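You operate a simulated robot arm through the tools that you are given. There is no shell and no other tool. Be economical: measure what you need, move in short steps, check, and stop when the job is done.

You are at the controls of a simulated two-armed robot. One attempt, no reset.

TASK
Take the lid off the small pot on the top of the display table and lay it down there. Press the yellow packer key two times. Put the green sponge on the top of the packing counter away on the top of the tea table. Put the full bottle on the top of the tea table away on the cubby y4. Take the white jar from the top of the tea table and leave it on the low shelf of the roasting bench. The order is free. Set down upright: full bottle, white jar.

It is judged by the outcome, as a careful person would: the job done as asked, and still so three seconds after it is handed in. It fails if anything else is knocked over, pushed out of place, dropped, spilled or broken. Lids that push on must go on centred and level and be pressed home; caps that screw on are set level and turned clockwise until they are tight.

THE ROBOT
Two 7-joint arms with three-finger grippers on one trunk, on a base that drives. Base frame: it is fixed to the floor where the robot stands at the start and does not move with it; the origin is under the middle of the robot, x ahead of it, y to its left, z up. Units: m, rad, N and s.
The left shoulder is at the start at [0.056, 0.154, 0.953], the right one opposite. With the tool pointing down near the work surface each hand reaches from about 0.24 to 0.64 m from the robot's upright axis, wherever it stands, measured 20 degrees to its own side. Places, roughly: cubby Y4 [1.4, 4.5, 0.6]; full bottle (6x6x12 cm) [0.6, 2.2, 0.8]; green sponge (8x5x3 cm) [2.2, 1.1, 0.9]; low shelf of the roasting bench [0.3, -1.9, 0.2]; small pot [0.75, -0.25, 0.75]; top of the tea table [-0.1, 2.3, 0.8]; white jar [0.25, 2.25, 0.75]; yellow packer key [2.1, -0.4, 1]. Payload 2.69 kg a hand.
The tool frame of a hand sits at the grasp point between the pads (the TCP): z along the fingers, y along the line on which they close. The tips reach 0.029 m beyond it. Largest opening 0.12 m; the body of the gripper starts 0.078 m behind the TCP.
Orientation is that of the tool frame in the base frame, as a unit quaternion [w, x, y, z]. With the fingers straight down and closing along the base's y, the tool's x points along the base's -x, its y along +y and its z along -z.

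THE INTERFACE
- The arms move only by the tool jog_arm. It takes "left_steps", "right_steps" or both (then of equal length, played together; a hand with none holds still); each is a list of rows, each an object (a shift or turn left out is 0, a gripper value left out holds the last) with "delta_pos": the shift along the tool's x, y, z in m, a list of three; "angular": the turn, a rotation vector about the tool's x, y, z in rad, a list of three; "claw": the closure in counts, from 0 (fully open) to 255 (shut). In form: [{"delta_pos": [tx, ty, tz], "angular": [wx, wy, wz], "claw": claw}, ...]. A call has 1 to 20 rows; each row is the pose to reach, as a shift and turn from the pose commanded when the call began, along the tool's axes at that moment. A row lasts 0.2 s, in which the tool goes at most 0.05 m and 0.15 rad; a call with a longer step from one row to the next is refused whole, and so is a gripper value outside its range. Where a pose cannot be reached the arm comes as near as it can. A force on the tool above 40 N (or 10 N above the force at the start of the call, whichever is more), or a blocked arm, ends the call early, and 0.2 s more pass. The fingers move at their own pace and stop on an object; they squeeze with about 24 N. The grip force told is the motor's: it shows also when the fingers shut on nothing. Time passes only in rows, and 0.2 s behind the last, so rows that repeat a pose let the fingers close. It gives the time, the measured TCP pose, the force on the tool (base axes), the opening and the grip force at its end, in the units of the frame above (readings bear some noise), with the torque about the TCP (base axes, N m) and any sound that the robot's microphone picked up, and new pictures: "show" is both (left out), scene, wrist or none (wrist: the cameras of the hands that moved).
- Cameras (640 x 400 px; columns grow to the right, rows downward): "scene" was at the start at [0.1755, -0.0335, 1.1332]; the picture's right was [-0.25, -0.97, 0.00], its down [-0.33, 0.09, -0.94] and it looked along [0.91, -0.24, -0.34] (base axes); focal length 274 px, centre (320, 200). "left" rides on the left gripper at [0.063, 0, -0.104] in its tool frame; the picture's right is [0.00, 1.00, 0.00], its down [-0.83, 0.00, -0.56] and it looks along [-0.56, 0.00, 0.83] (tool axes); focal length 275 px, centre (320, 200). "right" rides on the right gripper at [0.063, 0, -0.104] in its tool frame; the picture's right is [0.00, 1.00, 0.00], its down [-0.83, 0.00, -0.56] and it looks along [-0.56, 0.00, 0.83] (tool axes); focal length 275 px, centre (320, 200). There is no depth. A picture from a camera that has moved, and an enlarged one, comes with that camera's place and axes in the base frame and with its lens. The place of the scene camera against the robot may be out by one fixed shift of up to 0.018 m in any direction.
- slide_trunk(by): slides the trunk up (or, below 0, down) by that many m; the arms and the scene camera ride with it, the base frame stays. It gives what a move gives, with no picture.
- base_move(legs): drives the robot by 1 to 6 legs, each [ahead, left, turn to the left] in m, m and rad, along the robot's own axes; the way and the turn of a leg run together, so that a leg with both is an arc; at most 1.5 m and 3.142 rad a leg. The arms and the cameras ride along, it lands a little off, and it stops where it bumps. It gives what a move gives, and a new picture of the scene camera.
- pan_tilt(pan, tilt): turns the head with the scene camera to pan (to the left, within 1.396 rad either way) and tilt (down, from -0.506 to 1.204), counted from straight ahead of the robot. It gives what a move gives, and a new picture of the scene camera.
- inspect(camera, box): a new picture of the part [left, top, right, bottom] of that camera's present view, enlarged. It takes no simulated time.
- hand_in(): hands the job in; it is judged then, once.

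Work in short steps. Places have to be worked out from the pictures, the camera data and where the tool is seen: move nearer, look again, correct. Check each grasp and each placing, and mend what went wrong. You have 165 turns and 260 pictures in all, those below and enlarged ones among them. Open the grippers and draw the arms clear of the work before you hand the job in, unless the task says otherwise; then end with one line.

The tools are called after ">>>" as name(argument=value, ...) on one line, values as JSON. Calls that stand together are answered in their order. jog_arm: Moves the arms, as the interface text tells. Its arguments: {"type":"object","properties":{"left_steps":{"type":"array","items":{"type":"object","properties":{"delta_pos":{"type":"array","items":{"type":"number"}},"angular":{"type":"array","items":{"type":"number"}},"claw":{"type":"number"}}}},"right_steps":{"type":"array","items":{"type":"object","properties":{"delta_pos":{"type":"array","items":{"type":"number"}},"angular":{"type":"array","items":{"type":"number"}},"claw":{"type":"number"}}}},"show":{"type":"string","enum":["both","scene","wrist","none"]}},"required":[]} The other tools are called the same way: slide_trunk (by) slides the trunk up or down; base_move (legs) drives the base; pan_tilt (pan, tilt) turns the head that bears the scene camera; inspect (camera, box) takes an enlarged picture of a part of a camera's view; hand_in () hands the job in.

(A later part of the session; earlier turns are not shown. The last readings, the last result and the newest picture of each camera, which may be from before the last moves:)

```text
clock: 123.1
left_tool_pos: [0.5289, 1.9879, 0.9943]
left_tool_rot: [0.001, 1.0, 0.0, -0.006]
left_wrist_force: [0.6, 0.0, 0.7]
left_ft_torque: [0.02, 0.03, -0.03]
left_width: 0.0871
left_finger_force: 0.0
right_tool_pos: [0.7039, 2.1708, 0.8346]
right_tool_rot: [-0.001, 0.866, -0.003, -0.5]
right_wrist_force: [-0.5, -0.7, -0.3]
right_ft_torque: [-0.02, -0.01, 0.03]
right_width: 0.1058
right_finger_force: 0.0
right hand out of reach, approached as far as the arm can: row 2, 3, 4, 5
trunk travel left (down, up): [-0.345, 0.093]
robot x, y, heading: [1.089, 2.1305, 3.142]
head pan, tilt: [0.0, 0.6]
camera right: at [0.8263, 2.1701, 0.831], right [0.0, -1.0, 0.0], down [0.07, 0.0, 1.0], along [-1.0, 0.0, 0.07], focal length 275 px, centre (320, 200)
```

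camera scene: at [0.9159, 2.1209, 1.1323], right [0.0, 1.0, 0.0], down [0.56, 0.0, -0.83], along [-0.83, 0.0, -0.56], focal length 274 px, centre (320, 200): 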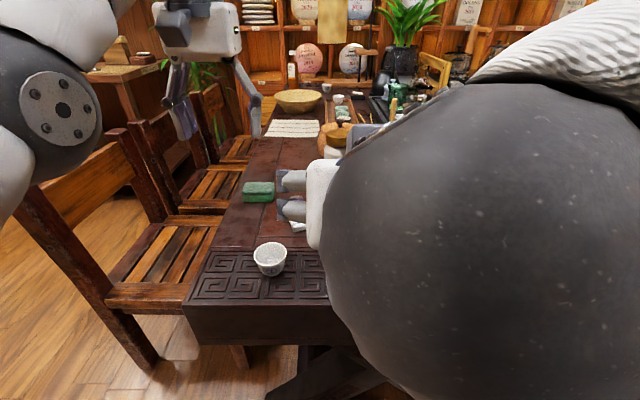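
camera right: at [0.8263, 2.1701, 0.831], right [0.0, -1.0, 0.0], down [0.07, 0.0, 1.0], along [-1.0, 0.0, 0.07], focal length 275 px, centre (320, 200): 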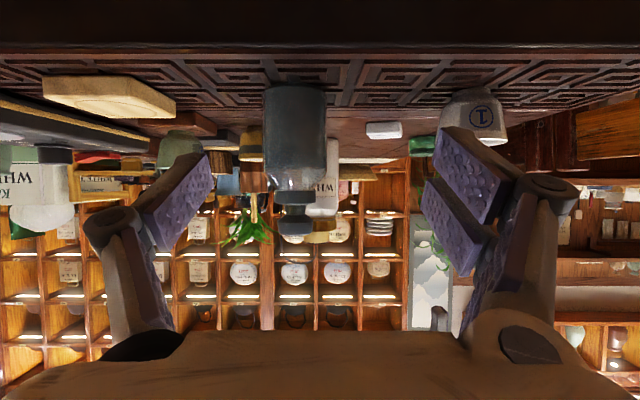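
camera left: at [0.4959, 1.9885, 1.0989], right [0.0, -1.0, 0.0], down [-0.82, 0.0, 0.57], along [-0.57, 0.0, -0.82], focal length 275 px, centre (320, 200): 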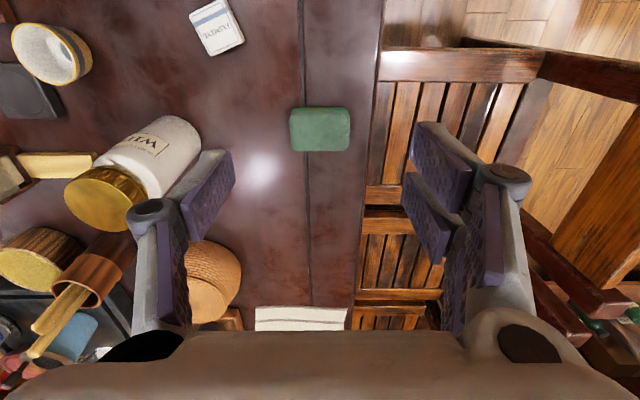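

The bottle's axis is at about [0.565,2.194], with its body between z 0.755 and 0.84. I lower the hand to z≈0.80 and align with a small base shift to the right.

>>> jog_arm(right_steps=[{"delta_pos": [0.015, 0, 0.009]}, {"delta_pos": [0.03, 0, 0.0175]}, {"delta_pos": [0.03, 0, 0.0175]}], show="none")

>>> base_move(legs=[[0.03, -0.023, 0]])

>>> inspect(camera="right", box=[0, 0, 640, 400])

```text
clock: 123.9
left_tool_pos: [0.5295, 1.9887, 0.9937]
left_tool_rot: [0.001, 1.0, 0.0, -0.006]
left_wrist_force: [0.5, -0.4, -0.1]
left_ft_torque: [-0.01, 0.0, -0.02]
left_width: 0.087
left_finger_force: 0.0
right_tool_pos: [0.704, 2.1711, 0.7982]
right_tool_rot: [0.002, 0.866, -0.002, -0.5]
right_wrist_force: [0.9, 0.3, -0.8]
right_ft_torque: [0.01, 0.02, 0.02]
right_width: 0.1057
right_finger_force: 0.1
trunk travel left (down, up): [-0.345, 0.093]
robot x, y, heading: [1.0868, 2.1253, 3.135]
head pan, tilt: [0.0, 0.6]
```

```text
clock: 124.8
left_tool_pos: [0.497, 2.013, 0.9939]
left_tool_rot: [0.001, 1.0, 0.0, -0.005]
left_wrist_force: [0.0, 0.6, -0.5]
left_ft_torque: [-0.01, -0.05, -0.01]
left_width: 0.0871
left_finger_force: 0.1
right_tool_pos: [0.6746, 2.1939, 0.798]
right_tool_rot: [0.002, 0.867, -0.002, -0.499]
right_wrist_force: [0.0, 0.6, -0.2]
right_ft_torque: [-0.04, -0.01, -0.01]
right_width: 0.1057
right_finger_force: 0.0
trunk travel left (down, up): [-0.345, 0.093]
robot x, y, heading: [1.054, 2.153, 3.139]
head pan, tilt: [0.0, 0.6]
camera scene: at [0.885, 2.1444, 1.1321], right [0.0, 1.0, 0.0], down [0.57, 0.0, -0.82], along [-0.82, 0.0, -0.57], focal length 274 px, centre (320, 200)
```

scene: 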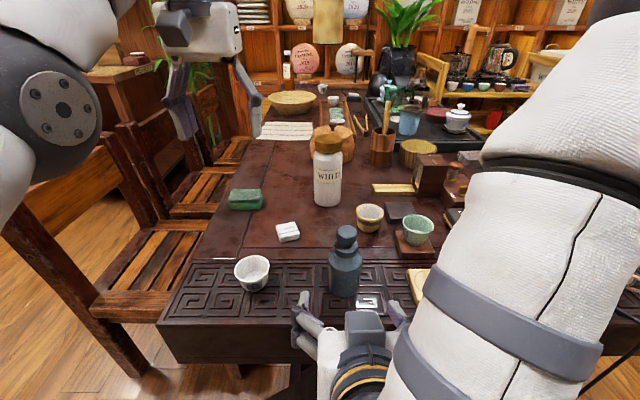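

```text
1.00 times, centred on (320, 200) of right (not enlarged: the box is as wide or as high as the picture)
camera zoom: at [0.7961, 2.1931, 0.7954], right [0.0, -1.0, 0.0], down [0.06, 0.0, 1.0], along [-1.0, 0.0, 0.06], focal length 275 px, centre (320, 200)
```

zoom: 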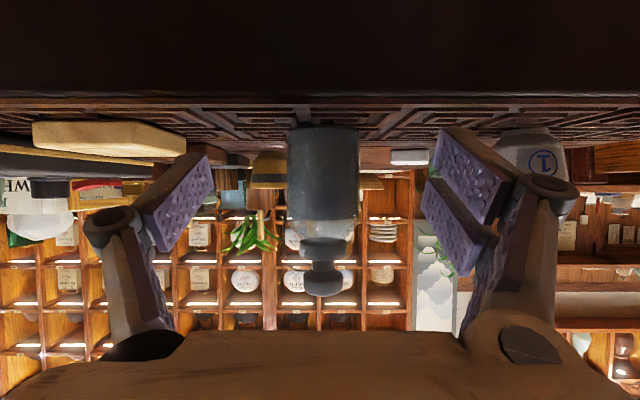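

The bottle is well centred between the fingers, about 0.107 ahead. I drive straight in.

>>> base_move(legs=[[0.105, 0, 0]])

>>> inspect(camera="right", box=[0, 0, 640, 400])

```text
clock: 125.9
left_tool_pos: [0.3938, 2.012, 0.9935]
left_tool_rot: [0.001, 1.0, 0.0, -0.005]
left_wrist_force: [0.0, -0.5, -0.1]
left_ft_torque: [0.01, -0.02, 0.0]
left_width: 0.0871
left_finger_force: 0.1
right_tool_pos: [0.5703, 2.1937, 0.7989]
right_tool_rot: [0.001, 0.867, -0.002, -0.498]
right_wrist_force: [-1.2, 0.5, -0.5]
right_ft_torque: [0.02, -0.02, 0.01]
right_width: 0.1055
right_finger_force: 0.0
trunk travel left (down, up): [-0.345, 0.093]
robot x, y, heading: [0.9476, 2.1519, 3.14]
head pan, tilt: [0.0, 0.6]
camera scene: at [0.7809, 2.1442, 1.1321], right [0.0, 1.0, 0.0], down [0.57, 0.0, -0.82], along [-0.82, 0.0, -0.57], focal length 274 px, centre (320, 200)
```

scene: 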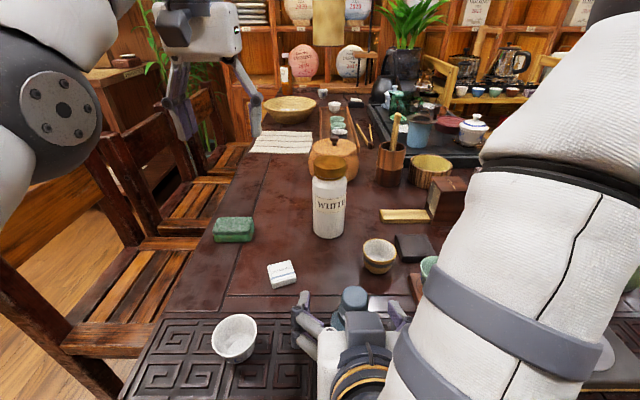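

```text
1.00 times, centred on (320, 200) of right (not enlarged: the box is as wide or as high as the picture)
camera zoom: at [0.6921, 2.1931, 0.7954], right [0.0, -1.0, 0.0], down [0.06, 0.0, 1.0], along [-1.0, 0.0, 0.06], focal length 275 px, centre (320, 200)
```

zoom: 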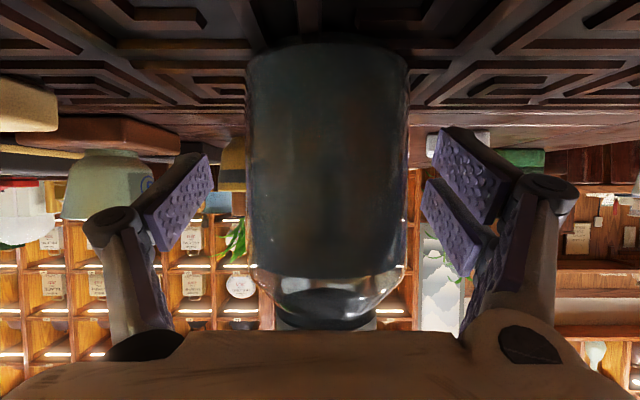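

From the two views the bottle is slimmer and nearer than I thought: axis x≈0.609, diameter about 4.7 cm. I back up 0.035 so the pads meet it at its middle.

>>> base_move(legs=[[-0.036, 0, 0]])

>>> jog_arm(right_steps=[{"claw": 100}, {"claw": 255}, {}, {}])

```text
clock: 126.8
left_tool_pos: [0.4303, 2.0111, 0.9944]
left_tool_rot: [0.0, 1.0, -0.001, -0.006]
left_wrist_force: [0.4, 0.1, 0.2]
left_ft_torque: [0.02, 0.05, -0.02]
left_width: 0.0871
left_finger_force: 0.1
right_tool_pos: [0.6067, 2.1932, 0.7991]
right_tool_rot: [0.001, 0.866, -0.002, -0.499]
right_wrist_force: [0.7, 0.1, 0.0]
right_ft_torque: [-0.02, -0.01, 0.02]
right_width: 0.1056
right_finger_force: 0.1
trunk travel left (down, up): [-0.345, 0.093]
robot x, y, heading: [0.9872, 2.1572, 3.145]
head pan, tilt: [0.0, 0.6]
camera scene: at [0.8179, 2.1441, 1.1325], right [0.0, 1.0, 0.0], down [0.56, 0.0, -0.83], along [-0.83, 0.0, -0.56], focal length 274 px, centre (320, 200)
```

scene: 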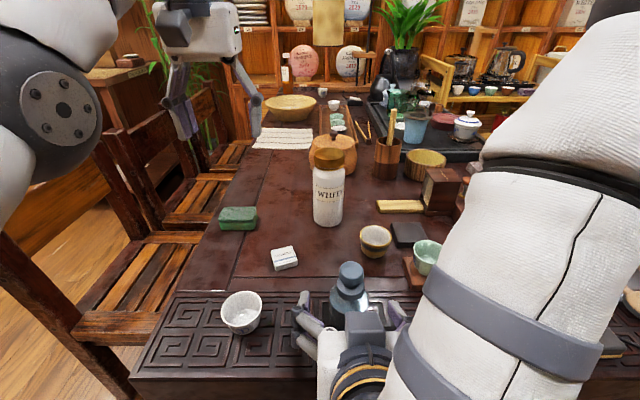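

```text
clock: 127.8
left_tool_pos: [0.4296, 2.011, 0.9951]
left_tool_rot: [0.001, 1.0, -0.001, -0.006]
left_wrist_force: [0.2, 0.5, -0.5]
left_ft_torque: [0.01, 0.0, 0.01]
left_width: 0.0871
left_finger_force: 0.0
right_tool_pos: [0.6063, 2.1943, 0.799]
right_tool_rot: [0.001, 0.866, -0.002, -0.501]
right_wrist_force: [-0.2, 1.0, 3.8]
right_ft_torque: [-0.07, -0.05, 0.0]
right_width: 0.0501
right_finger_force: 23.9
trunk travel left (down, up): [-0.345, 0.093]
robot x, y, heading: [0.9824, 2.1501, 3.137]
head pan, tilt: [0.0, 0.6]
camera scene: at [0.8172, 2.1442, 1.1323], right [0.0, 1.0, 0.0], down [0.56, 0.0, -0.83], along [-0.83, 0.0, -0.56], focal length 274 px, centre (320, 200)
camera right: at [0.7279, 2.193, 0.7958], right [0.0, -1.0, 0.0], down [0.07, 0.0, 1.0], along [-1.0, 0.0, 0.07], focal length 275 px, centre (320, 200)
```

scene: 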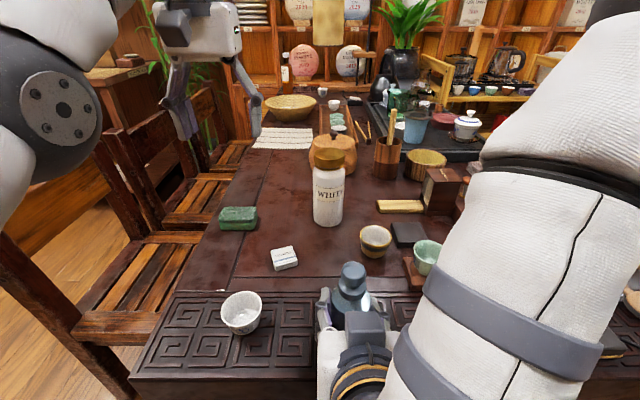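
right: 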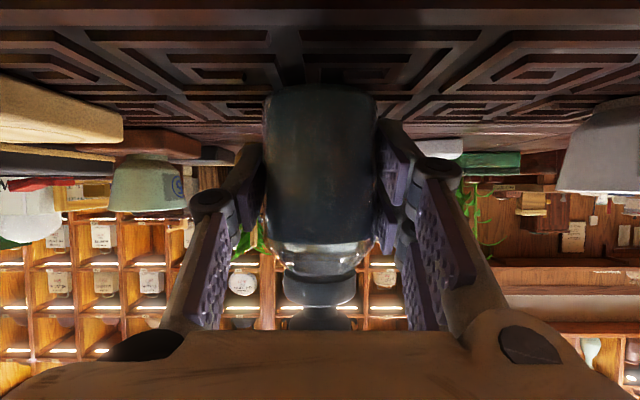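

The bottle is gripped at 5 cm. I raise it vertically with the trunk and back away from the table.

>>> slide_trunk(by=0.08)

>>> inspect(camera="right", box=[0, 0, 640, 400])

>>> base_move(legs=[[-0.25, 0, 0]])

```text
clock: 129.0
left_tool_pos: [0.4809, 2.0121, 1.1944]
left_tool_rot: [0.001, 0.993, -0.001, -0.12]
left_wrist_force: [-0.9, -0.6, -0.3]
left_ft_torque: [0.03, -0.04, 0.0]
left_width: 0.087
left_finger_force: 0.1
right_tool_pos: [0.6051, 2.1946, 0.8774]
right_tool_rot: [0.001, 0.867, -0.002, -0.498]
right_wrist_force: [-1.0, 0.7, -2.0]
right_ft_torque: [0.03, 0.0, -0.02]
right_width: 0.0505
right_finger_force: 24.2
trunk travel left (down, up): [-0.425, 0.013]
robot x, y, heading: [0.9869, 2.1502, 3.139]
head pan, tilt: [0.0, 0.6]
```

```text
1.00 times, centred on (320, 200) of right (not enlarged: the box is as wide or as high as the picture)
camera zoom: at [0.7275, 2.1932, 0.8746], right [0.0, -1.0, 0.0], down [0.06, 0.0, 1.0], along [-1.0, 0.0, 0.06], focal length 275 px, centre (320, 200)
```

zoom: 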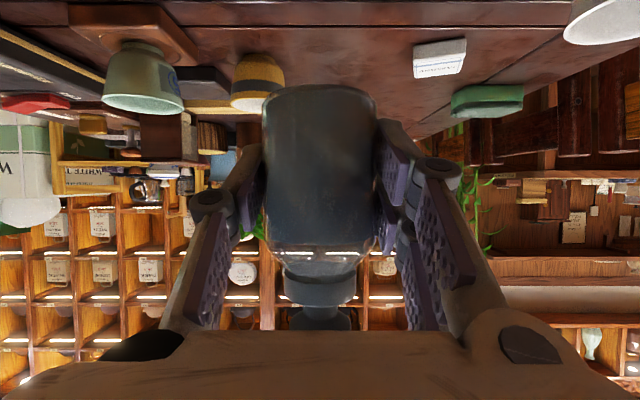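

```text
clock: 130.8
left_tool_pos: [0.7293, 2.0104, 1.1969]
left_tool_rot: [0.001, 0.993, 0.0, -0.122]
left_wrist_force: [0.4, 1.2, 0.8]
left_ft_torque: [0.02, 0.02, 0.02]
left_width: 0.0869
left_finger_force: 0.0
right_tool_pos: [0.8534, 2.1937, 0.878]
right_tool_rot: [0.0, 0.866, -0.003, -0.5]
right_wrist_force: [-0.6, -0.4, -2.0]
right_ft_torque: [-0.03, -0.03, -0.01]
right_width: 0.0499
right_finger_force: 24.0
trunk travel left (down, up): [-0.425, 0.013]
robot x, y, heading: [1.2273, 2.153, 3.141]
head pan, tilt: [0.0, 0.6]
camera scene: at [1.1247, 2.1434, 1.2265], right [0.0, 1.0, 0.0], down [0.56, 0.0, -0.83], along [-0.83, 0.0, -0.56], focal length 274 px, centre (320, 200)
```

scene: 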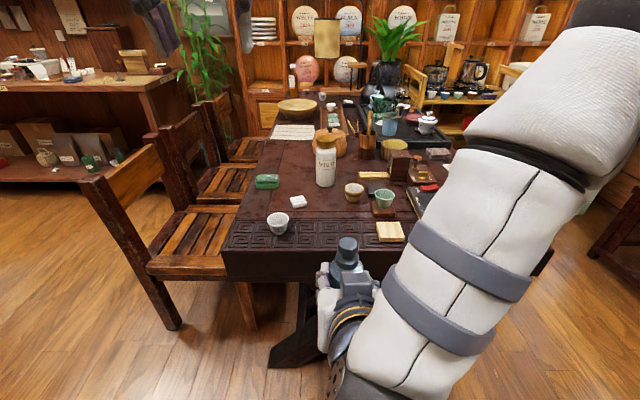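

The bottle is secure and upright. I turn to face the cubby wall (+y) and advance to look.

>>> base_move(legs=[[0, 0, -1.571], [0.6, 0.0, 0]])

>>> pan_tilt(pan=0.15, tilt=0.3)

```text
clock: 138.1
left_tool_pos: [1.0962, 3.2681, 1.1964]
left_tool_rot: [0.085, -0.701, 0.703, 0.086]
left_wrist_force: [0.5, 0.5, -0.7]
left_ft_torque: [0.01, -0.05, 0.01]
left_width: 0.087
left_finger_force: 0.1
right_tool_pos: [1.2785, 3.1438, 0.8774]
right_tool_rot: [0.353, -0.609, 0.616, 0.352]
right_wrist_force: [-0.2, 0.5, -2.2]
right_ft_torque: [-0.05, 0.0, -0.01]
right_width: 0.05
right_finger_force: 23.7
trunk travel left (down, up): [-0.425, 0.013]
robot x, y, heading: [1.2336, 2.7613, 1.568]
head pan, tilt: [0.0, 0.6]
camera scene: at [1.236, 2.8619, 1.2264], right [1.0, -0.01, 0.0], down [0.0, -0.57, -0.82], along [0.0, 0.82, -0.57], focal length 274 px, centre (320, 200)
```

scene: 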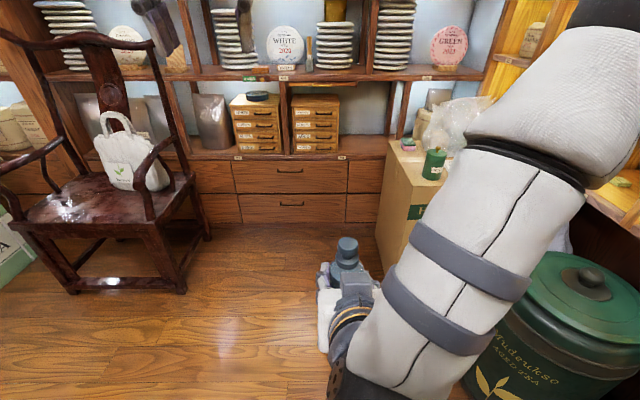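

```text
clock: 138.8
left_tool_pos: [1.0965, 3.2672, 1.1962]
left_tool_rot: [0.087, -0.7, 0.703, 0.087]
left_wrist_force: [0.1, -0.5, -0.8]
left_ft_torque: [0.03, 0.01, -0.02]
left_width: 0.0869
left_finger_force: 0.0
right_tool_pos: [1.2779, 3.1444, 0.8777]
right_tool_rot: [0.354, -0.61, 0.616, 0.352]
right_wrist_force: [-0.3, 0.2, -1.5]
right_ft_torque: [0.01, -0.03, 0.0]
right_width: 0.0505
right_finger_force: 24.3
trunk travel left (down, up): [-0.425, 0.013]
robot x, y, heading: [1.2357, 2.7621, 1.565]
head pan, tilt: [0.15, 0.3]
camera scene: at [1.2221, 2.8657, 1.2539], right [0.99, 0.14, 0.0], down [0.04, -0.29, -0.96], along [-0.14, 0.95, -0.3], focal length 274 px, centre (320, 200)
```

scene: 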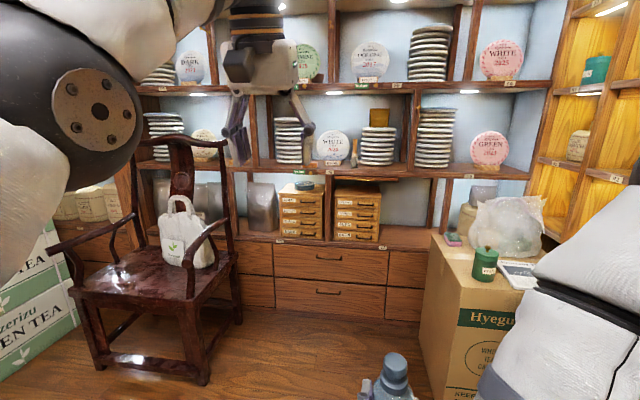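

The cubby floor is at z≈0.51, the front at y≈4.37, and free space runs over x≈1.37–1.63; a carton stands on the right from x≈1.635. I first fold the left hand back so it can't hit the shelves.

>>> jog_arm(left_steps=[{"delta_pos": [0.03, 0, 0.02], "angular": [0, 0.12, 0]}, {"delta_pos": [0.06, 0, 0.05], "angular": [0, 0.24, 0]}, {"delta_pos": [0.1, 0, 0.07], "angular": [0, 0.24, 0]}, {"delta_pos": [0.14, 0, 0.08], "angular": [0, 0.24, 0]}, {"delta_pos": [0.18, 0, 0.08], "angular": [0, 0.24, 0]}, {"delta_pos": [0.21, 0, 0.08], "angular": [0, 0.24, 0]}], show="none")

>>> inspect(camera="scene", box=[300, 150, 560, 310])

```text
clock: 140.2
left_tool_pos: [1.0965, 3.0832, 1.0686]
left_tool_rot: [0.002, -0.706, 0.709, 0.002]
left_wrist_force: [-0.4, 0.1, 0.0]
left_ft_torque: [-0.01, -0.02, 0.01]
left_width: 0.0866
left_finger_force: 0.1
right_tool_pos: [1.2775, 3.1432, 0.8784]
right_tool_rot: [0.353, -0.61, 0.615, 0.353]
right_wrist_force: [-0.5, -0.7, -1.8]
right_ft_torque: [-0.01, 0.0, -0.02]
right_width: 0.0498
right_finger_force: 24.7
trunk travel left (down, up): [-0.425, 0.013]
robot x, y, heading: [1.2366, 2.7607, 1.565]
head pan, tilt: [0.15, 0.3]
```

```text
2.46 times, centred on (430, 230) of scene
camera zoom: at [1.2216, 2.8655, 1.2539], right [0.99, 0.14, 0.0], down [0.04, -0.29, -0.96], along [-0.14, 0.95, -0.3], focal length 673 px, centre (49, 126)
```

zoom: 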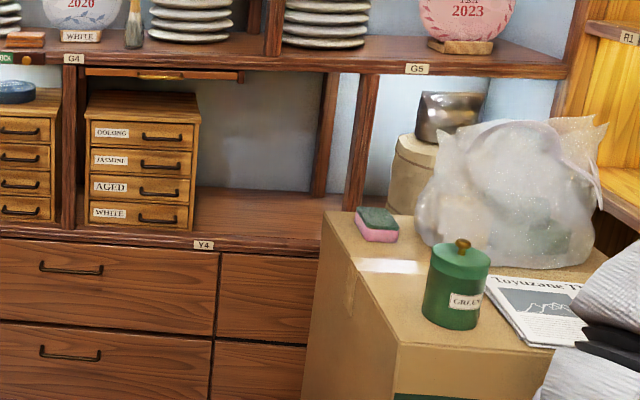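

I extend the right arm to about 0.58 ahead, 0.22 right, z≈0.65, keeping the bottle upright.

>>> jog_arm(right_steps=[{"delta_pos": [0.011, -0.02, 0.032]}, {"delta_pos": [0.022, -0.041, 0.064]}, {"delta_pos": [0.034, -0.062, 0.097]}, {"delta_pos": [0.046, -0.083, 0.13]}, {"delta_pos": [0.058, -0.105, 0.165]}, {"delta_pos": [0.07, -0.127, 0.2]}, {"delta_pos": [0.082, -0.15, 0.235]}, {"delta_pos": [0.092, -0.168, 0.265]}, {"delta_pos": [0.099, -0.183, 0.285]}], show="scene")

```text
clock: 142.2
left_tool_pos: [1.0961, 3.0831, 1.0691]
left_tool_rot: [0.001, -0.706, 0.708, 0.002]
left_wrist_force: [-0.2, -0.2, -0.1]
left_ft_torque: [0.0, 0.01, 0.0]
left_width: 0.0871
left_finger_force: 0.0
right_tool_pos: [1.4088, 3.3571, 0.6438]
right_tool_rot: [0.367, -0.604, 0.624, 0.334]
right_wrist_force: [-1.1, 0.5, -1.4]
right_ft_torque: [-0.05, 0.0, 0.01]
right_width: 0.05
right_finger_force: 24.6
right hand out of reach, approached as far as the arm can: row 5, 6, 7, 8, 9
trunk travel left (down, up): [-0.425, 0.013]
robot x, y, heading: [1.2416, 2.7653, 1.565]
head pan, tilt: [0.15, 0.3]
camera scene: at [1.2225, 2.8661, 1.2538], right [0.99, 0.14, 0.0], down [0.04, -0.29, -0.96], along [-0.14, 0.95, -0.3], focal length 274 px, centre (320, 200)
```

scene: 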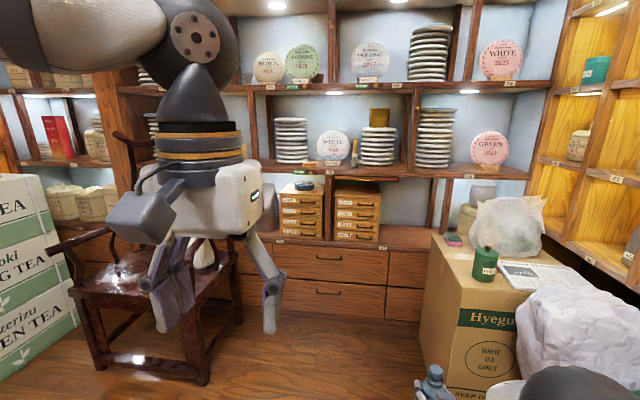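

The hand reached [1.41,3.36,0.64]. I check where the elbow and forearm are relative to the carton.

>>> pan_tilt(pan=-0.4, tilt=0.75)

```text
clock: 143.2
left_tool_pos: [1.0962, 3.0834, 1.0698]
left_tool_rot: [0.0, -0.706, 0.708, 0.002]
left_wrist_force: [-0.3, -0.4, -0.5]
left_ft_torque: [-0.02, 0.01, -0.02]
left_width: 0.0872
left_finger_force: 0.1
right_tool_pos: [1.407, 3.3571, 0.6446]
right_tool_rot: [0.368, -0.604, 0.623, 0.335]
right_wrist_force: [0.5, 0.0, -1.1]
right_ft_torque: [0.0, 0.01, -0.02]
right_width: 0.0499
right_finger_force: 24.0
trunk travel left (down, up): [-0.425, 0.013]
robot x, y, heading: [1.2407, 2.7647, 1.563]
head pan, tilt: [-0.4, 0.75]
camera scene: at [1.2681, 2.8495, 1.2136], right [0.92, -0.39, 0.0], down [-0.27, -0.63, -0.73], along [0.29, 0.67, -0.68], focal length 274 px, centre (320, 200)
```

scene: 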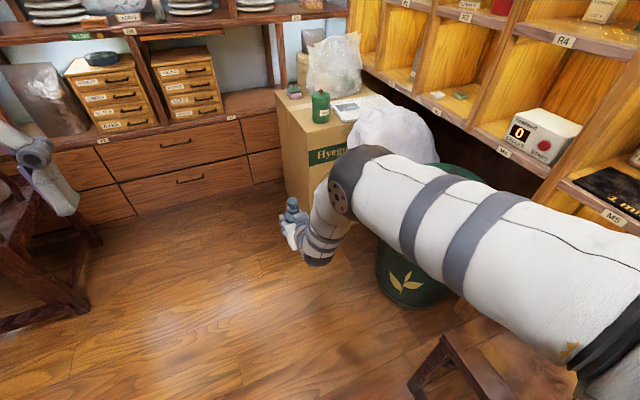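

The elbow sits beside the hand at around z≈0.85, so I'll lower the trunk rather than the arm, keeping the elbow under the cubby ceiling. First I drive closer to y≈3.55.

>>> slide_trunk(by=-0.06)

>>> base_move(legs=[[0.78, -0.025, 0.008]])

>>> inspect(camera="right", box=[0, 0, 640, 400])

```text
clock: 144.2
left_tool_pos: [1.0941, 3.0837, 1.0079]
left_tool_rot: [0.001, -0.706, 0.708, 0.003]
left_wrist_force: [0.2, -0.5, 0.3]
left_ft_torque: [0.04, 0.01, 0.0]
left_width: 0.087
left_finger_force: 0.0
right_tool_pos: [1.4096, 3.3255, 0.52]
right_tool_rot: [0.337, -0.622, 0.641, 0.298]
right_wrist_force: [0.0, 0.0, -1.6]
right_ft_torque: [-0.03, -0.05, 0.01]
right_width: 0.0503
right_finger_force: 24.1
trunk travel left (down, up): [-0.365, 0.073]
robot x, y, heading: [1.2376, 2.764, 1.563]
head pan, tilt: [-0.4, 0.75]
```

```text
clock: 148.4
left_tool_pos: [1.1118, 3.8677, 1.0094]
left_tool_rot: [-0.002, 0.712, -0.702, -0.001]
left_wrist_force: [0.7, 0.2, 0.3]
left_ft_torque: [-0.03, 0.01, 0.04]
left_width: 0.0872
left_finger_force: 0.1
right_tool_pos: [1.4221, 4.1129, 0.5199]
right_tool_rot: [0.335, -0.626, 0.637, 0.299]
right_wrist_force: [0.2, -0.1, -1.6]
right_ft_torque: [-0.01, -0.02, 0.03]
right_width: 0.0499
right_finger_force: 24.2
trunk travel left (down, up): [-0.365, 0.073]
robot x, y, heading: [1.2593, 3.5518, 1.578]
head pan, tilt: [-0.4, 0.75]
camera scene: at [1.2884, 3.6881, 1.1427], right [0.93, -0.38, 0.0], down [-0.26, -0.63, -0.73], along [0.28, 0.68, -0.68], focal length 274 px, centre (320, 200)
```

scene: 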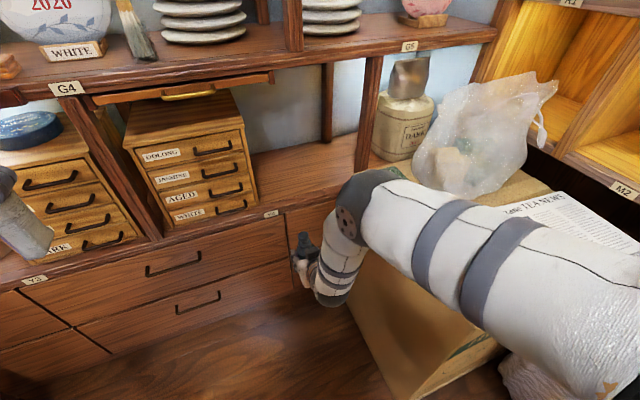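

```text
1.00 times, centred on (320, 200) of right (not enlarged: the box is as wide or as high as the picture)
camera zoom: at [1.4177, 3.9917, 0.5312], right [-1.0, 0.03, -0.04], down [-0.04, 0.05, 1.0], along [0.03, 1.0, -0.05], focal length 275 px, centre (320, 200)
```

zoom: 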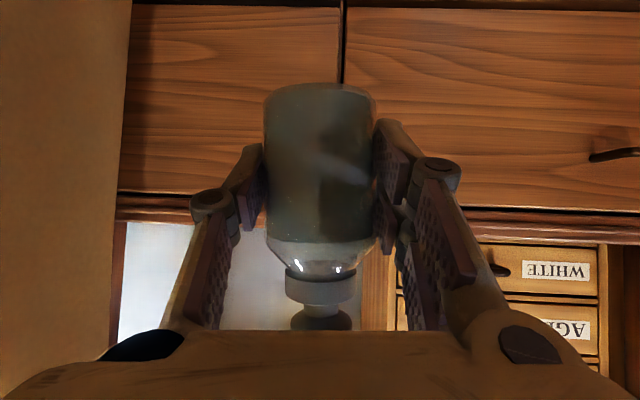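

The trunk slide changed the right arm more than expected: the hand dropped to z 0.52 and the arm is near the carton. I back off and check that nothing on the carton was touched.

>>> base_move(legs=[[-0.45, 0, 0]])

>>> pan_tilt(pan=-0.25, tilt=0.5)

```text
clock: 151.1
left_tool_pos: [1.1169, 3.4321, 1.0087]
left_tool_rot: [-0.001, 0.712, -0.702, -0.002]
left_wrist_force: [0.8, -0.7, 0.4]
left_ft_torque: [-0.01, -0.02, -0.02]
left_width: 0.0867
left_finger_force: 0.1
right_tool_pos: [1.4278, 3.6783, 0.5205]
right_tool_rot: [0.335, -0.627, 0.637, 0.299]
right_wrist_force: [0.2, 0.1, -1.9]
right_ft_torque: [-0.01, -0.02, 0.03]
right_width: 0.0497
right_finger_force: 23.9
trunk travel left (down, up): [-0.365, 0.073]
robot x, y, heading: [1.2666, 3.1182, 1.587]
head pan, tilt: [-0.4, 0.75]
camera scene: at [1.2939, 3.252, 1.1428], right [0.93, -0.38, 0.0], down [-0.26, -0.63, -0.73], along [0.28, 0.68, -0.68], focal length 274 px, centre (320, 200)
```

scene: 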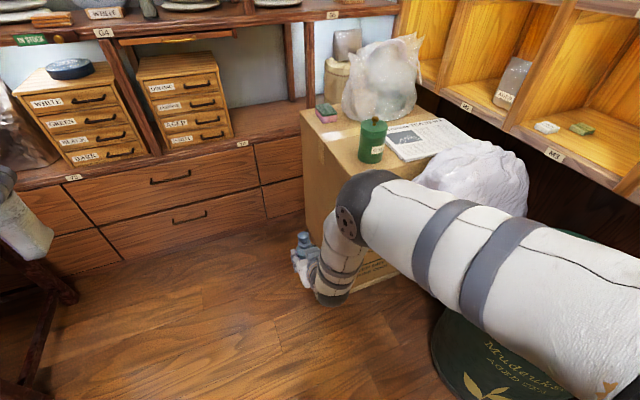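

```text
clock: 151.9
left_tool_pos: [1.1177, 3.4315, 1.0065]
left_tool_rot: [-0.001, 0.712, -0.702, -0.001]
left_wrist_force: [0.4, -0.2, 0.6]
left_ft_torque: [0.0, -0.03, -0.04]
left_width: 0.087
left_finger_force: 0.1
right_tool_pos: [1.4274, 3.679, 0.5213]
right_tool_rot: [0.334, -0.627, 0.637, 0.299]
right_wrist_force: [-0.1, -0.1, -1.6]
right_ft_torque: [-0.02, 0.02, -0.02]
right_width: 0.0502
right_finger_force: 24.4
trunk travel left (down, up): [-0.365, 0.073]
robot x, y, heading: [1.2643, 3.115, 1.583]
head pan, tilt: [-0.25, 0.499]
camera scene: at [1.284, 3.264, 1.1646], right [0.97, -0.24, 0.0], down [-0.11, -0.47, -0.88], along [0.21, 0.85, -0.48], focal length 274 px, centre (320, 200)
```

scene: 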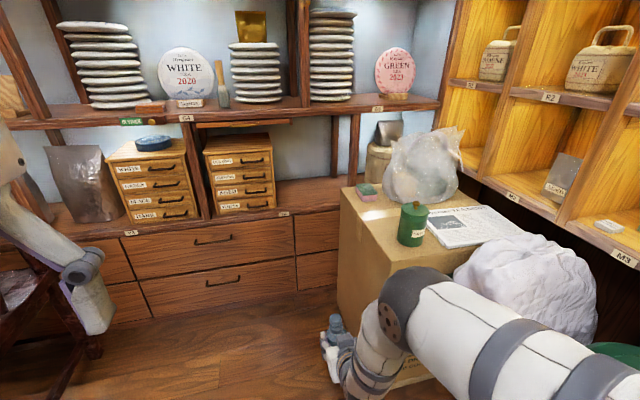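

Nothing was disturbed. I'll approach with the robot further left and turned to the right, so the elbow stays away from both carton and shelf. First I raise the hand and re-level the bottle.

>>> jog_arm(right_steps=[{"delta_pos": [-0.03, 0, -0.02], "angular": [0, -0.04, 0]}, {"delta_pos": [-0.06, 0, -0.045], "angular": [0, -0.08, 0]}, {"delta_pos": [-0.09, 0, -0.068], "angular": [0, -0.12, 0]}, {"delta_pos": [-0.09, 0, -0.068], "angular": [0, -0.12, 0]}], show="none")

>>> base_move(legs=[[0.2, 0.3, 0], [0, 0, -0.45]])

```text
clock: 152.9
left_tool_pos: [1.1184, 3.4325, 1.0078]
left_tool_rot: [0.0, 0.712, -0.702, -0.002]
left_wrist_force: [0.9, 0.7, -0.3]
left_ft_torque: [0.02, -0.02, -0.01]
left_width: 0.0868
left_finger_force: 0.2
right_tool_pos: [1.4234, 3.6774, 0.6356]
right_tool_rot: [0.375, -0.607, 0.616, 0.334]
right_wrist_force: [-0.7, 0.1, -1.5]
right_ft_torque: [0.0, 0.03, 0.02]
right_width: 0.0501
right_finger_force: 24.4
trunk travel left (down, up): [-0.365, 0.073]
robot x, y, heading: [1.265, 3.1125, 1.587]
head pan, tilt: [-0.25, 0.499]
```

```text
clock: 157.1
left_tool_pos: [0.9652, 3.657, 1.0083]
left_tool_rot: [0.001, -0.538, 0.843, 0.001]
left_wrist_force: [0.2, -0.1, -0.7]
left_ft_torque: [0.0, 0.0, 0.0]
left_width: 0.087
left_finger_force: 0.1
right_tool_pos: [1.3463, 3.7453, 0.6348]
right_tool_rot: [0.438, -0.456, 0.736, 0.241]
right_wrist_force: [-0.5, -0.5, -1.4]
right_ft_torque: [-0.01, 0.02, -0.02]
right_width: 0.0498
right_finger_force: 24.2
trunk travel left (down, up): [-0.365, 0.073]
robot x, y, heading: [0.9575, 3.3102, 1.134]
head pan, tilt: [-0.25, 0.499]
camera scene: at [1.0462, 3.4328, 1.1647], right [0.77, -0.63, 0.0], down [-0.3, -0.37, -0.88], along [0.56, 0.68, -0.48], focal length 274 px, centre (320, 200)
```

scene: 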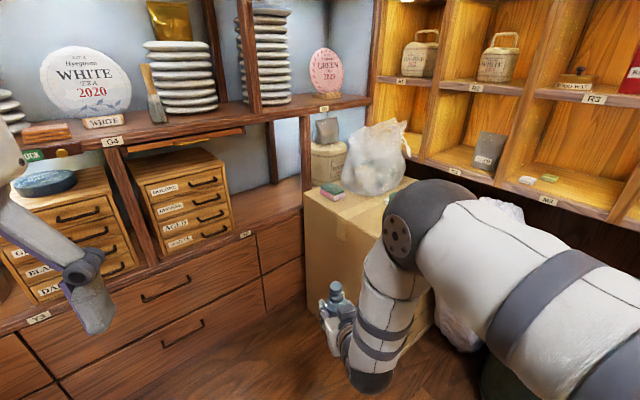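

The bottle leans slightly left (2.5°); I correct that and try reaching 0.1 further forward to see whether the elbow straightens.

>>> jog_arm(right_steps=[{"delta_pos": [-0.017, 0, 0.029], "angular": [-0.0225, 0, 0.039]}, {"delta_pos": [-0.034, 0, 0.058], "angular": [-0.0225, 0, 0.039]}, {"delta_pos": [-0.05, 0, 0.0866], "angular": [-0.0225, 0, 0.039]}, {"delta_pos": [-0.05, 0, 0.0866], "angular": [-0.0225, 0, 0.039]}], show="scene")

```text
clock: 158.1
left_tool_pos: [0.9652, 3.6581, 1.0083]
left_tool_rot: [0.002, -0.538, 0.843, 0.001]
left_wrist_force: [-1.0, -0.2, 0.8]
left_ft_torque: [0.01, 0.01, -0.02]
left_width: 0.087
left_finger_force: 0.0
right_tool_pos: [1.3941, 3.8366, 0.6354]
right_tool_rot: [0.429, -0.445, 0.743, 0.258]
right_wrist_force: [1.3, -0.3, -1.8]
right_ft_torque: [-0.02, -0.01, 0.0]
right_width: 0.0497
right_finger_force: 23.9
right hand out of reach, approached as far as the arm can: row 1
trunk travel left (down, up): [-0.365, 0.073]
robot x, y, heading: [0.9613, 3.3115, 1.137]
head pan, tilt: [-0.25, 0.499]
camera scene: at [1.046, 3.4328, 1.1647], right [0.77, -0.63, 0.0], down [-0.3, -0.37, -0.88], along [0.56, 0.68, -0.48], focal length 274 px, centre (320, 200)
```

scene: 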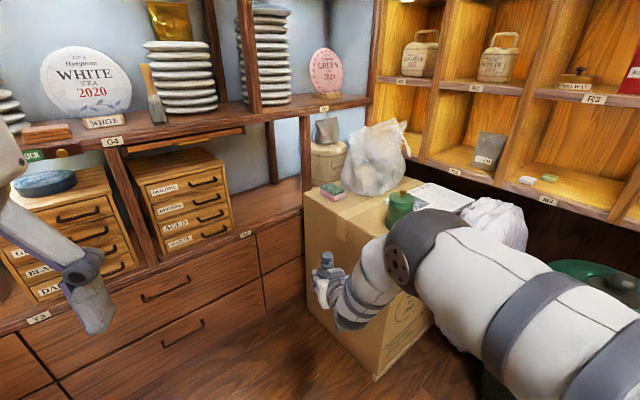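

That works: full reach forward, with the elbow lower and further back. I turn 0.2 more to the right, fold the left hand a bit more, and approach in two stages.

>>> jog_arm(left_steps=[{"delta_pos": [0.035, 0, 0]}, {"delta_pos": [0.07, 0, 0]}, {"delta_pos": [0.07, 0, 0]}], show="none")

>>> base_move(legs=[[0, 0, -0.2], [0.31, 0.253, 0]])

>>> inspect(camera="right", box=[0, 0, 640, 400])

```text
clock: 158.9
left_tool_pos: [0.9354, 3.5949, 1.0073]
left_tool_rot: [0.002, -0.539, 0.843, 0.001]
left_wrist_force: [-0.6, -0.2, 0.5]
left_ft_torque: [0.02, 0.01, 0.02]
left_width: 0.0868
left_finger_force: 0.0
right_tool_pos: [1.3936, 3.836, 0.6348]
right_tool_rot: [0.43, -0.444, 0.743, 0.257]
right_wrist_force: [0.4, -0.5, -1.1]
right_ft_torque: [-0.03, -0.01, -0.02]
right_width: 0.0499
right_finger_force: 24.0
trunk travel left (down, up): [-0.365, 0.073]
robot x, y, heading: [0.9567, 3.3072, 1.134]
head pan, tilt: [-0.25, 0.499]
```

```text
clock: 162.2
left_tool_pos: [0.9701, 3.9862, 1.0068]
left_tool_rot: [0.0, -0.453, 0.892, 0.001]
left_wrist_force: [0.1, 0.0, 0.0]
left_ft_torque: [0.01, 0.01, 0.01]
left_width: 0.0868
left_finger_force: 0.0
right_tool_pos: [1.4651, 4.1342, 0.6362]
right_tool_rot: [0.452, -0.371, 0.782, 0.215]
right_wrist_force: [-0.3, 0.0, -0.8]
right_ft_torque: [-0.01, 0.01, -0.01]
right_width: 0.0496
right_finger_force: 24.7
trunk travel left (down, up): [-0.365, 0.073]
robot x, y, heading: [0.9336, 3.7002, 0.94]
head pan, tilt: [-0.25, 0.499]
camera scene: at [1.0471, 3.8062, 1.1646], right [0.64, -0.77, 0.0], down [-0.37, -0.3, -0.88], along [0.68, 0.56, -0.48], focal length 274 px, centre (320, 200)
```

scene: 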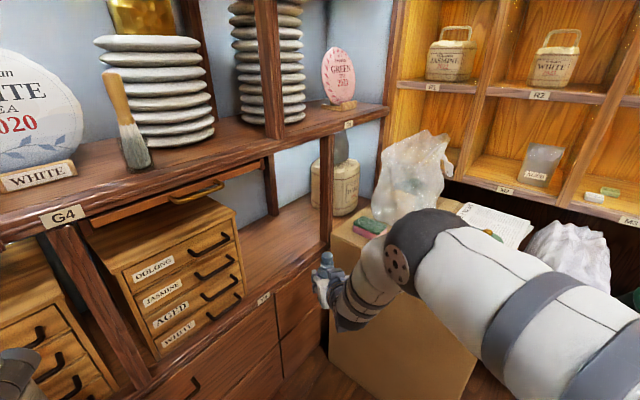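

```text
1.00 times, centred on (320, 200) of right (not enlarged: the box is as wide or as high as the picture)
camera zoom: at [1.3885, 4.0383, 0.6324], right [-0.77, 0.63, 0.0], down [-0.05, -0.05, 1.0], along [0.63, 0.77, 0.07], focal length 275 px, centre (320, 200)
```

zoom: 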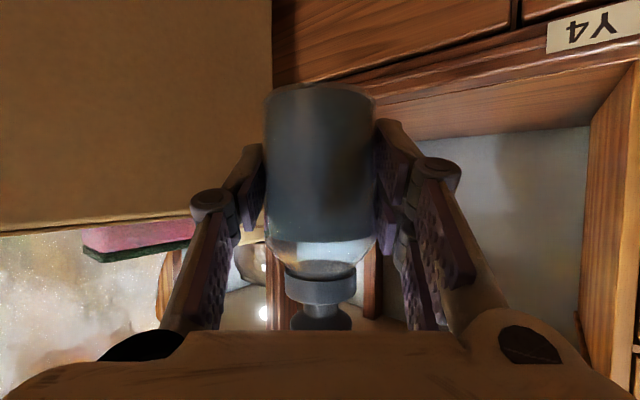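

The view fits: cubby floor at about z≈0.52 with the front near y≈4.36, and my elbow is clear of the carton items. I drive the last 0.28 in +y so the bottle is over the cubby floor.

>>> base_move(legs=[[0.215, 0.168, 0]])

>>> inspect(camera="right", box=[0, 0, 640, 400])

```text
clock: 163.9
left_tool_pos: [0.9771, 4.221, 1.0055]
left_tool_rot: [-0.008, -0.448, 0.894, 0.01]
left_wrist_force: [0.7, 0.0, 0.5]
left_ft_torque: [-0.04, 0.01, 0.0]
left_width: 0.0869
left_finger_force: 0.0
right_tool_pos: [1.4684, 4.3687, 0.6296]
right_tool_rot: [0.449, -0.369, 0.785, 0.215]
right_wrist_force: [-0.1, 0.0, -1.5]
right_ft_torque: [-0.02, -0.01, 0.01]
right_width: 0.05
right_finger_force: 24.0
trunk travel left (down, up): [-0.365, 0.073]
robot x, y, heading: [0.9363, 3.9362, 0.939]
head pan, tilt: [-0.25, 0.499]
stopped in leg 1: the robot was blocked; the commanded pose is now the measured one
camera scene: at [1.0542, 4.0426, 1.1636], right [0.63, -0.77, 0.0], down [-0.38, -0.3, -0.87], along [0.67, 0.56, -0.48], focal length 274 px, centre (320, 200)
```

scene: 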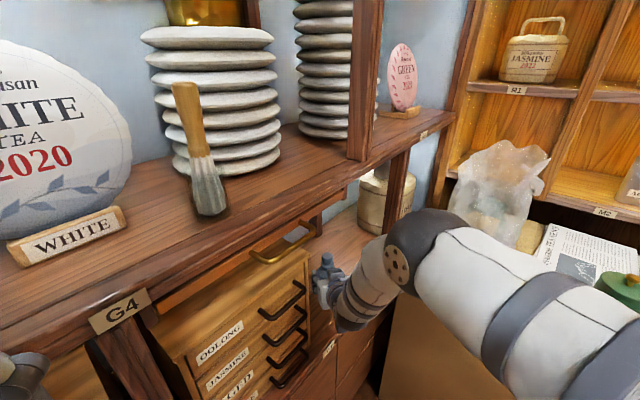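

```text
1.00 times, centred on (320, 200) of right (not enlarged: the box is as wide or as high as the picture)
camera zoom: at [1.3914, 4.2736, 0.6279], right [-0.77, 0.63, 0.0], down [-0.04, -0.05, 1.0], along [0.63, 0.77, 0.06], focal length 275 px, centre (320, 200)
```

zoom: 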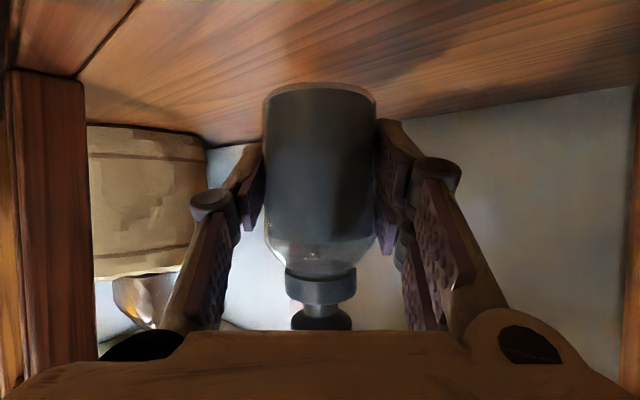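

The base was blocked about 5 cm short, probably on the left side near the shelf or chair. I ease back 1 cm and swing 0.1 rad left, which brings the bottle in to about [1.425,4.41].

>>> base_move(legs=[[-0.01, -0.007, 0], [0, 0, 0.1]])

>>> pan_tilt(pan=0.9, tilt=0.7)

```text
clock: 165.2
left_tool_pos: [0.9734, 4.2183, 0.9973]
left_tool_rot: [-0.027, -0.466, 0.885, 0.008]
left_wrist_force: [-0.4, -0.3, 0.1]
left_ft_torque: [-0.02, 0.0, -0.01]
left_width: 0.0867
left_finger_force: 0.1
right_tool_pos: [1.4547, 4.3868, 0.626]
right_tool_rot: [0.441, -0.389, 0.778, 0.223]
right_wrist_force: [0.1, -1.0, -1.5]
right_ft_torque: [-0.03, -0.01, 0.01]
right_width: 0.0496
right_finger_force: 24.1
trunk travel left (down, up): [-0.365, 0.073]
robot x, y, heading: [0.939, 3.9296, 0.985]
head pan, tilt: [-0.25, 0.499]
stopped in leg 2: the robot was blocked; the commanded pose is now the measured one
camera scene: at [1.0579, 4.0456, 1.1626], right [0.67, -0.74, 0.0], down [-0.37, -0.33, -0.87], along [0.65, 0.59, -0.49], focal length 274 px, centre (320, 200)
```

scene: 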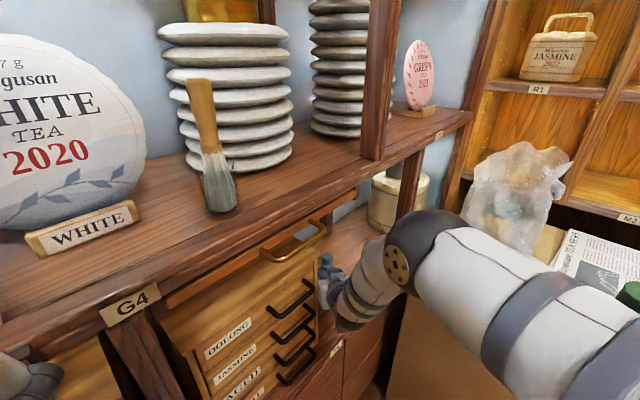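

```text
clock: 166.6
left_tool_pos: [0.974, 4.218, 0.997]
left_tool_rot: [-0.028, -0.467, 0.884, 0.009]
left_wrist_force: [0.0, 0.3, 0.9]
left_ft_torque: [-0.01, 0.05, 0.01]
left_width: 0.0869
left_finger_force: 0.0
right_tool_pos: [1.452, 4.3884, 0.6239]
right_tool_rot: [0.439, -0.391, 0.777, 0.226]
right_wrist_force: [0.9, -0.5, -1.4]
right_ft_torque: [-0.02, 0.02, -0.04]
right_width: 0.0494
right_finger_force: 24.6
trunk travel left (down, up): [-0.365, 0.073]
robot x, y, heading: [0.9372, 3.9297, 0.986]
head pan, tilt: [0.901, 0.7]
camera scene: at [0.9644, 4.0659, 1.1454], right [0.95, 0.31, -0.02], down [0.19, -0.62, -0.76], along [-0.25, 0.72, -0.65], focal length 274 px, centre (320, 200)
```

scene: 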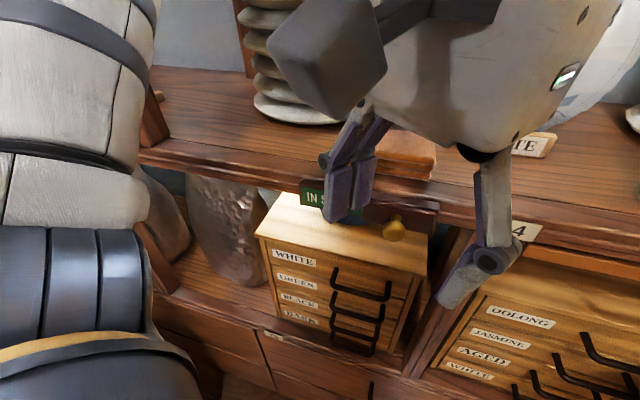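

My left upper arm is leaning against a shelf edge on the left. I back off 6 cm to free it, then will reach with the right arm instead.

>>> base_move(legs=[[-0.05, -0.033, 0]])

>>> inspect(camera="scene", box=[0, 100, 400, 400])

```text
clock: 167.6
left_tool_pos: [0.9588, 4.1505, 1.0005]
left_tool_rot: [-0.016, -0.469, 0.883, 0.007]
left_wrist_force: [0.4, 0.0, -0.6]
left_ft_torque: [0.0, 0.02, 0.0]
left_width: 0.0871
left_finger_force: 0.1
right_tool_pos: [1.4431, 4.3252, 0.6354]
right_tool_rot: [0.447, -0.391, 0.772, 0.227]
right_wrist_force: [0.3, 0.3, -0.8]
right_ft_torque: [-0.01, 0.0, 0.01]
right_width: 0.0493
right_finger_force: 24.0
trunk travel left (down, up): [-0.365, 0.073]
robot x, y, heading: [0.9369, 3.8679, 0.992]
head pan, tilt: [0.901, 0.7]
camera scene: at [0.9484, 3.9957, 1.1472], right [0.95, 0.32, 0.0], down [0.2, -0.61, -0.77], along [-0.24, 0.73, -0.64], focal length 274 px, centre (320, 200)
```

scene: 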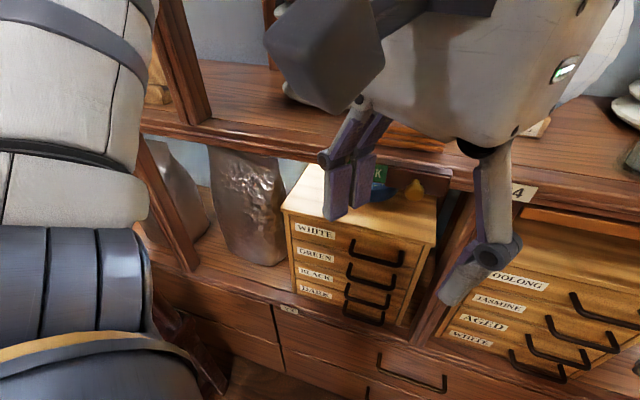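

```text
1.33 times, centred on (200, 250) of scene
camera zoom: at [0.9484, 3.9957, 1.1472], right [0.95, 0.32, 0.0], down [0.2, -0.61, -0.77], along [-0.24, 0.73, -0.64], focal length 365 px, centre (480, 133)
```

zoom: 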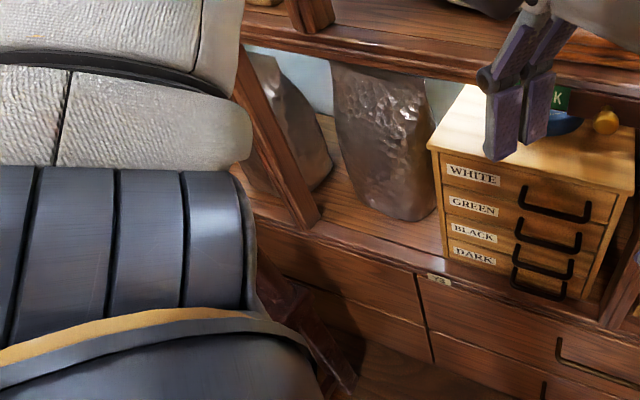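

I look further left to see what exactly was touched.

>>> pan_tilt(pan=1.39, tilt=0.9)

```text
clock: 168.5
left_tool_pos: [0.9591, 4.151, 1.0004]
left_tool_rot: [-0.016, -0.469, 0.883, 0.008]
left_wrist_force: [-0.1, 0.3, -0.2]
left_ft_torque: [0.02, 0.02, 0.01]
left_width: 0.087
left_finger_force: 0.1
right_tool_pos: [1.4429, 4.3245, 0.6351]
right_tool_rot: [0.446, -0.392, 0.772, 0.226]
right_wrist_force: [-0.1, 1.4, -1.0]
right_ft_torque: [-0.03, -0.02, -0.01]
right_width: 0.0495
right_finger_force: 24.0
trunk travel left (down, up): [-0.365, 0.073]
robot x, y, heading: [0.9351, 3.8656, 0.991]
head pan, tilt: [1.389, 0.901]
camera scene: at [0.9203, 3.9679, 1.1308], right [0.69, 0.72, 0.0], down [0.57, -0.54, -0.62], along [-0.45, 0.43, -0.78], focal length 274 px, centre (320, 200)
```

scene: 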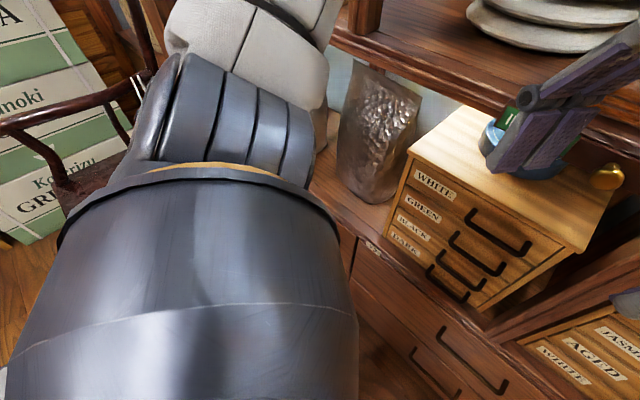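

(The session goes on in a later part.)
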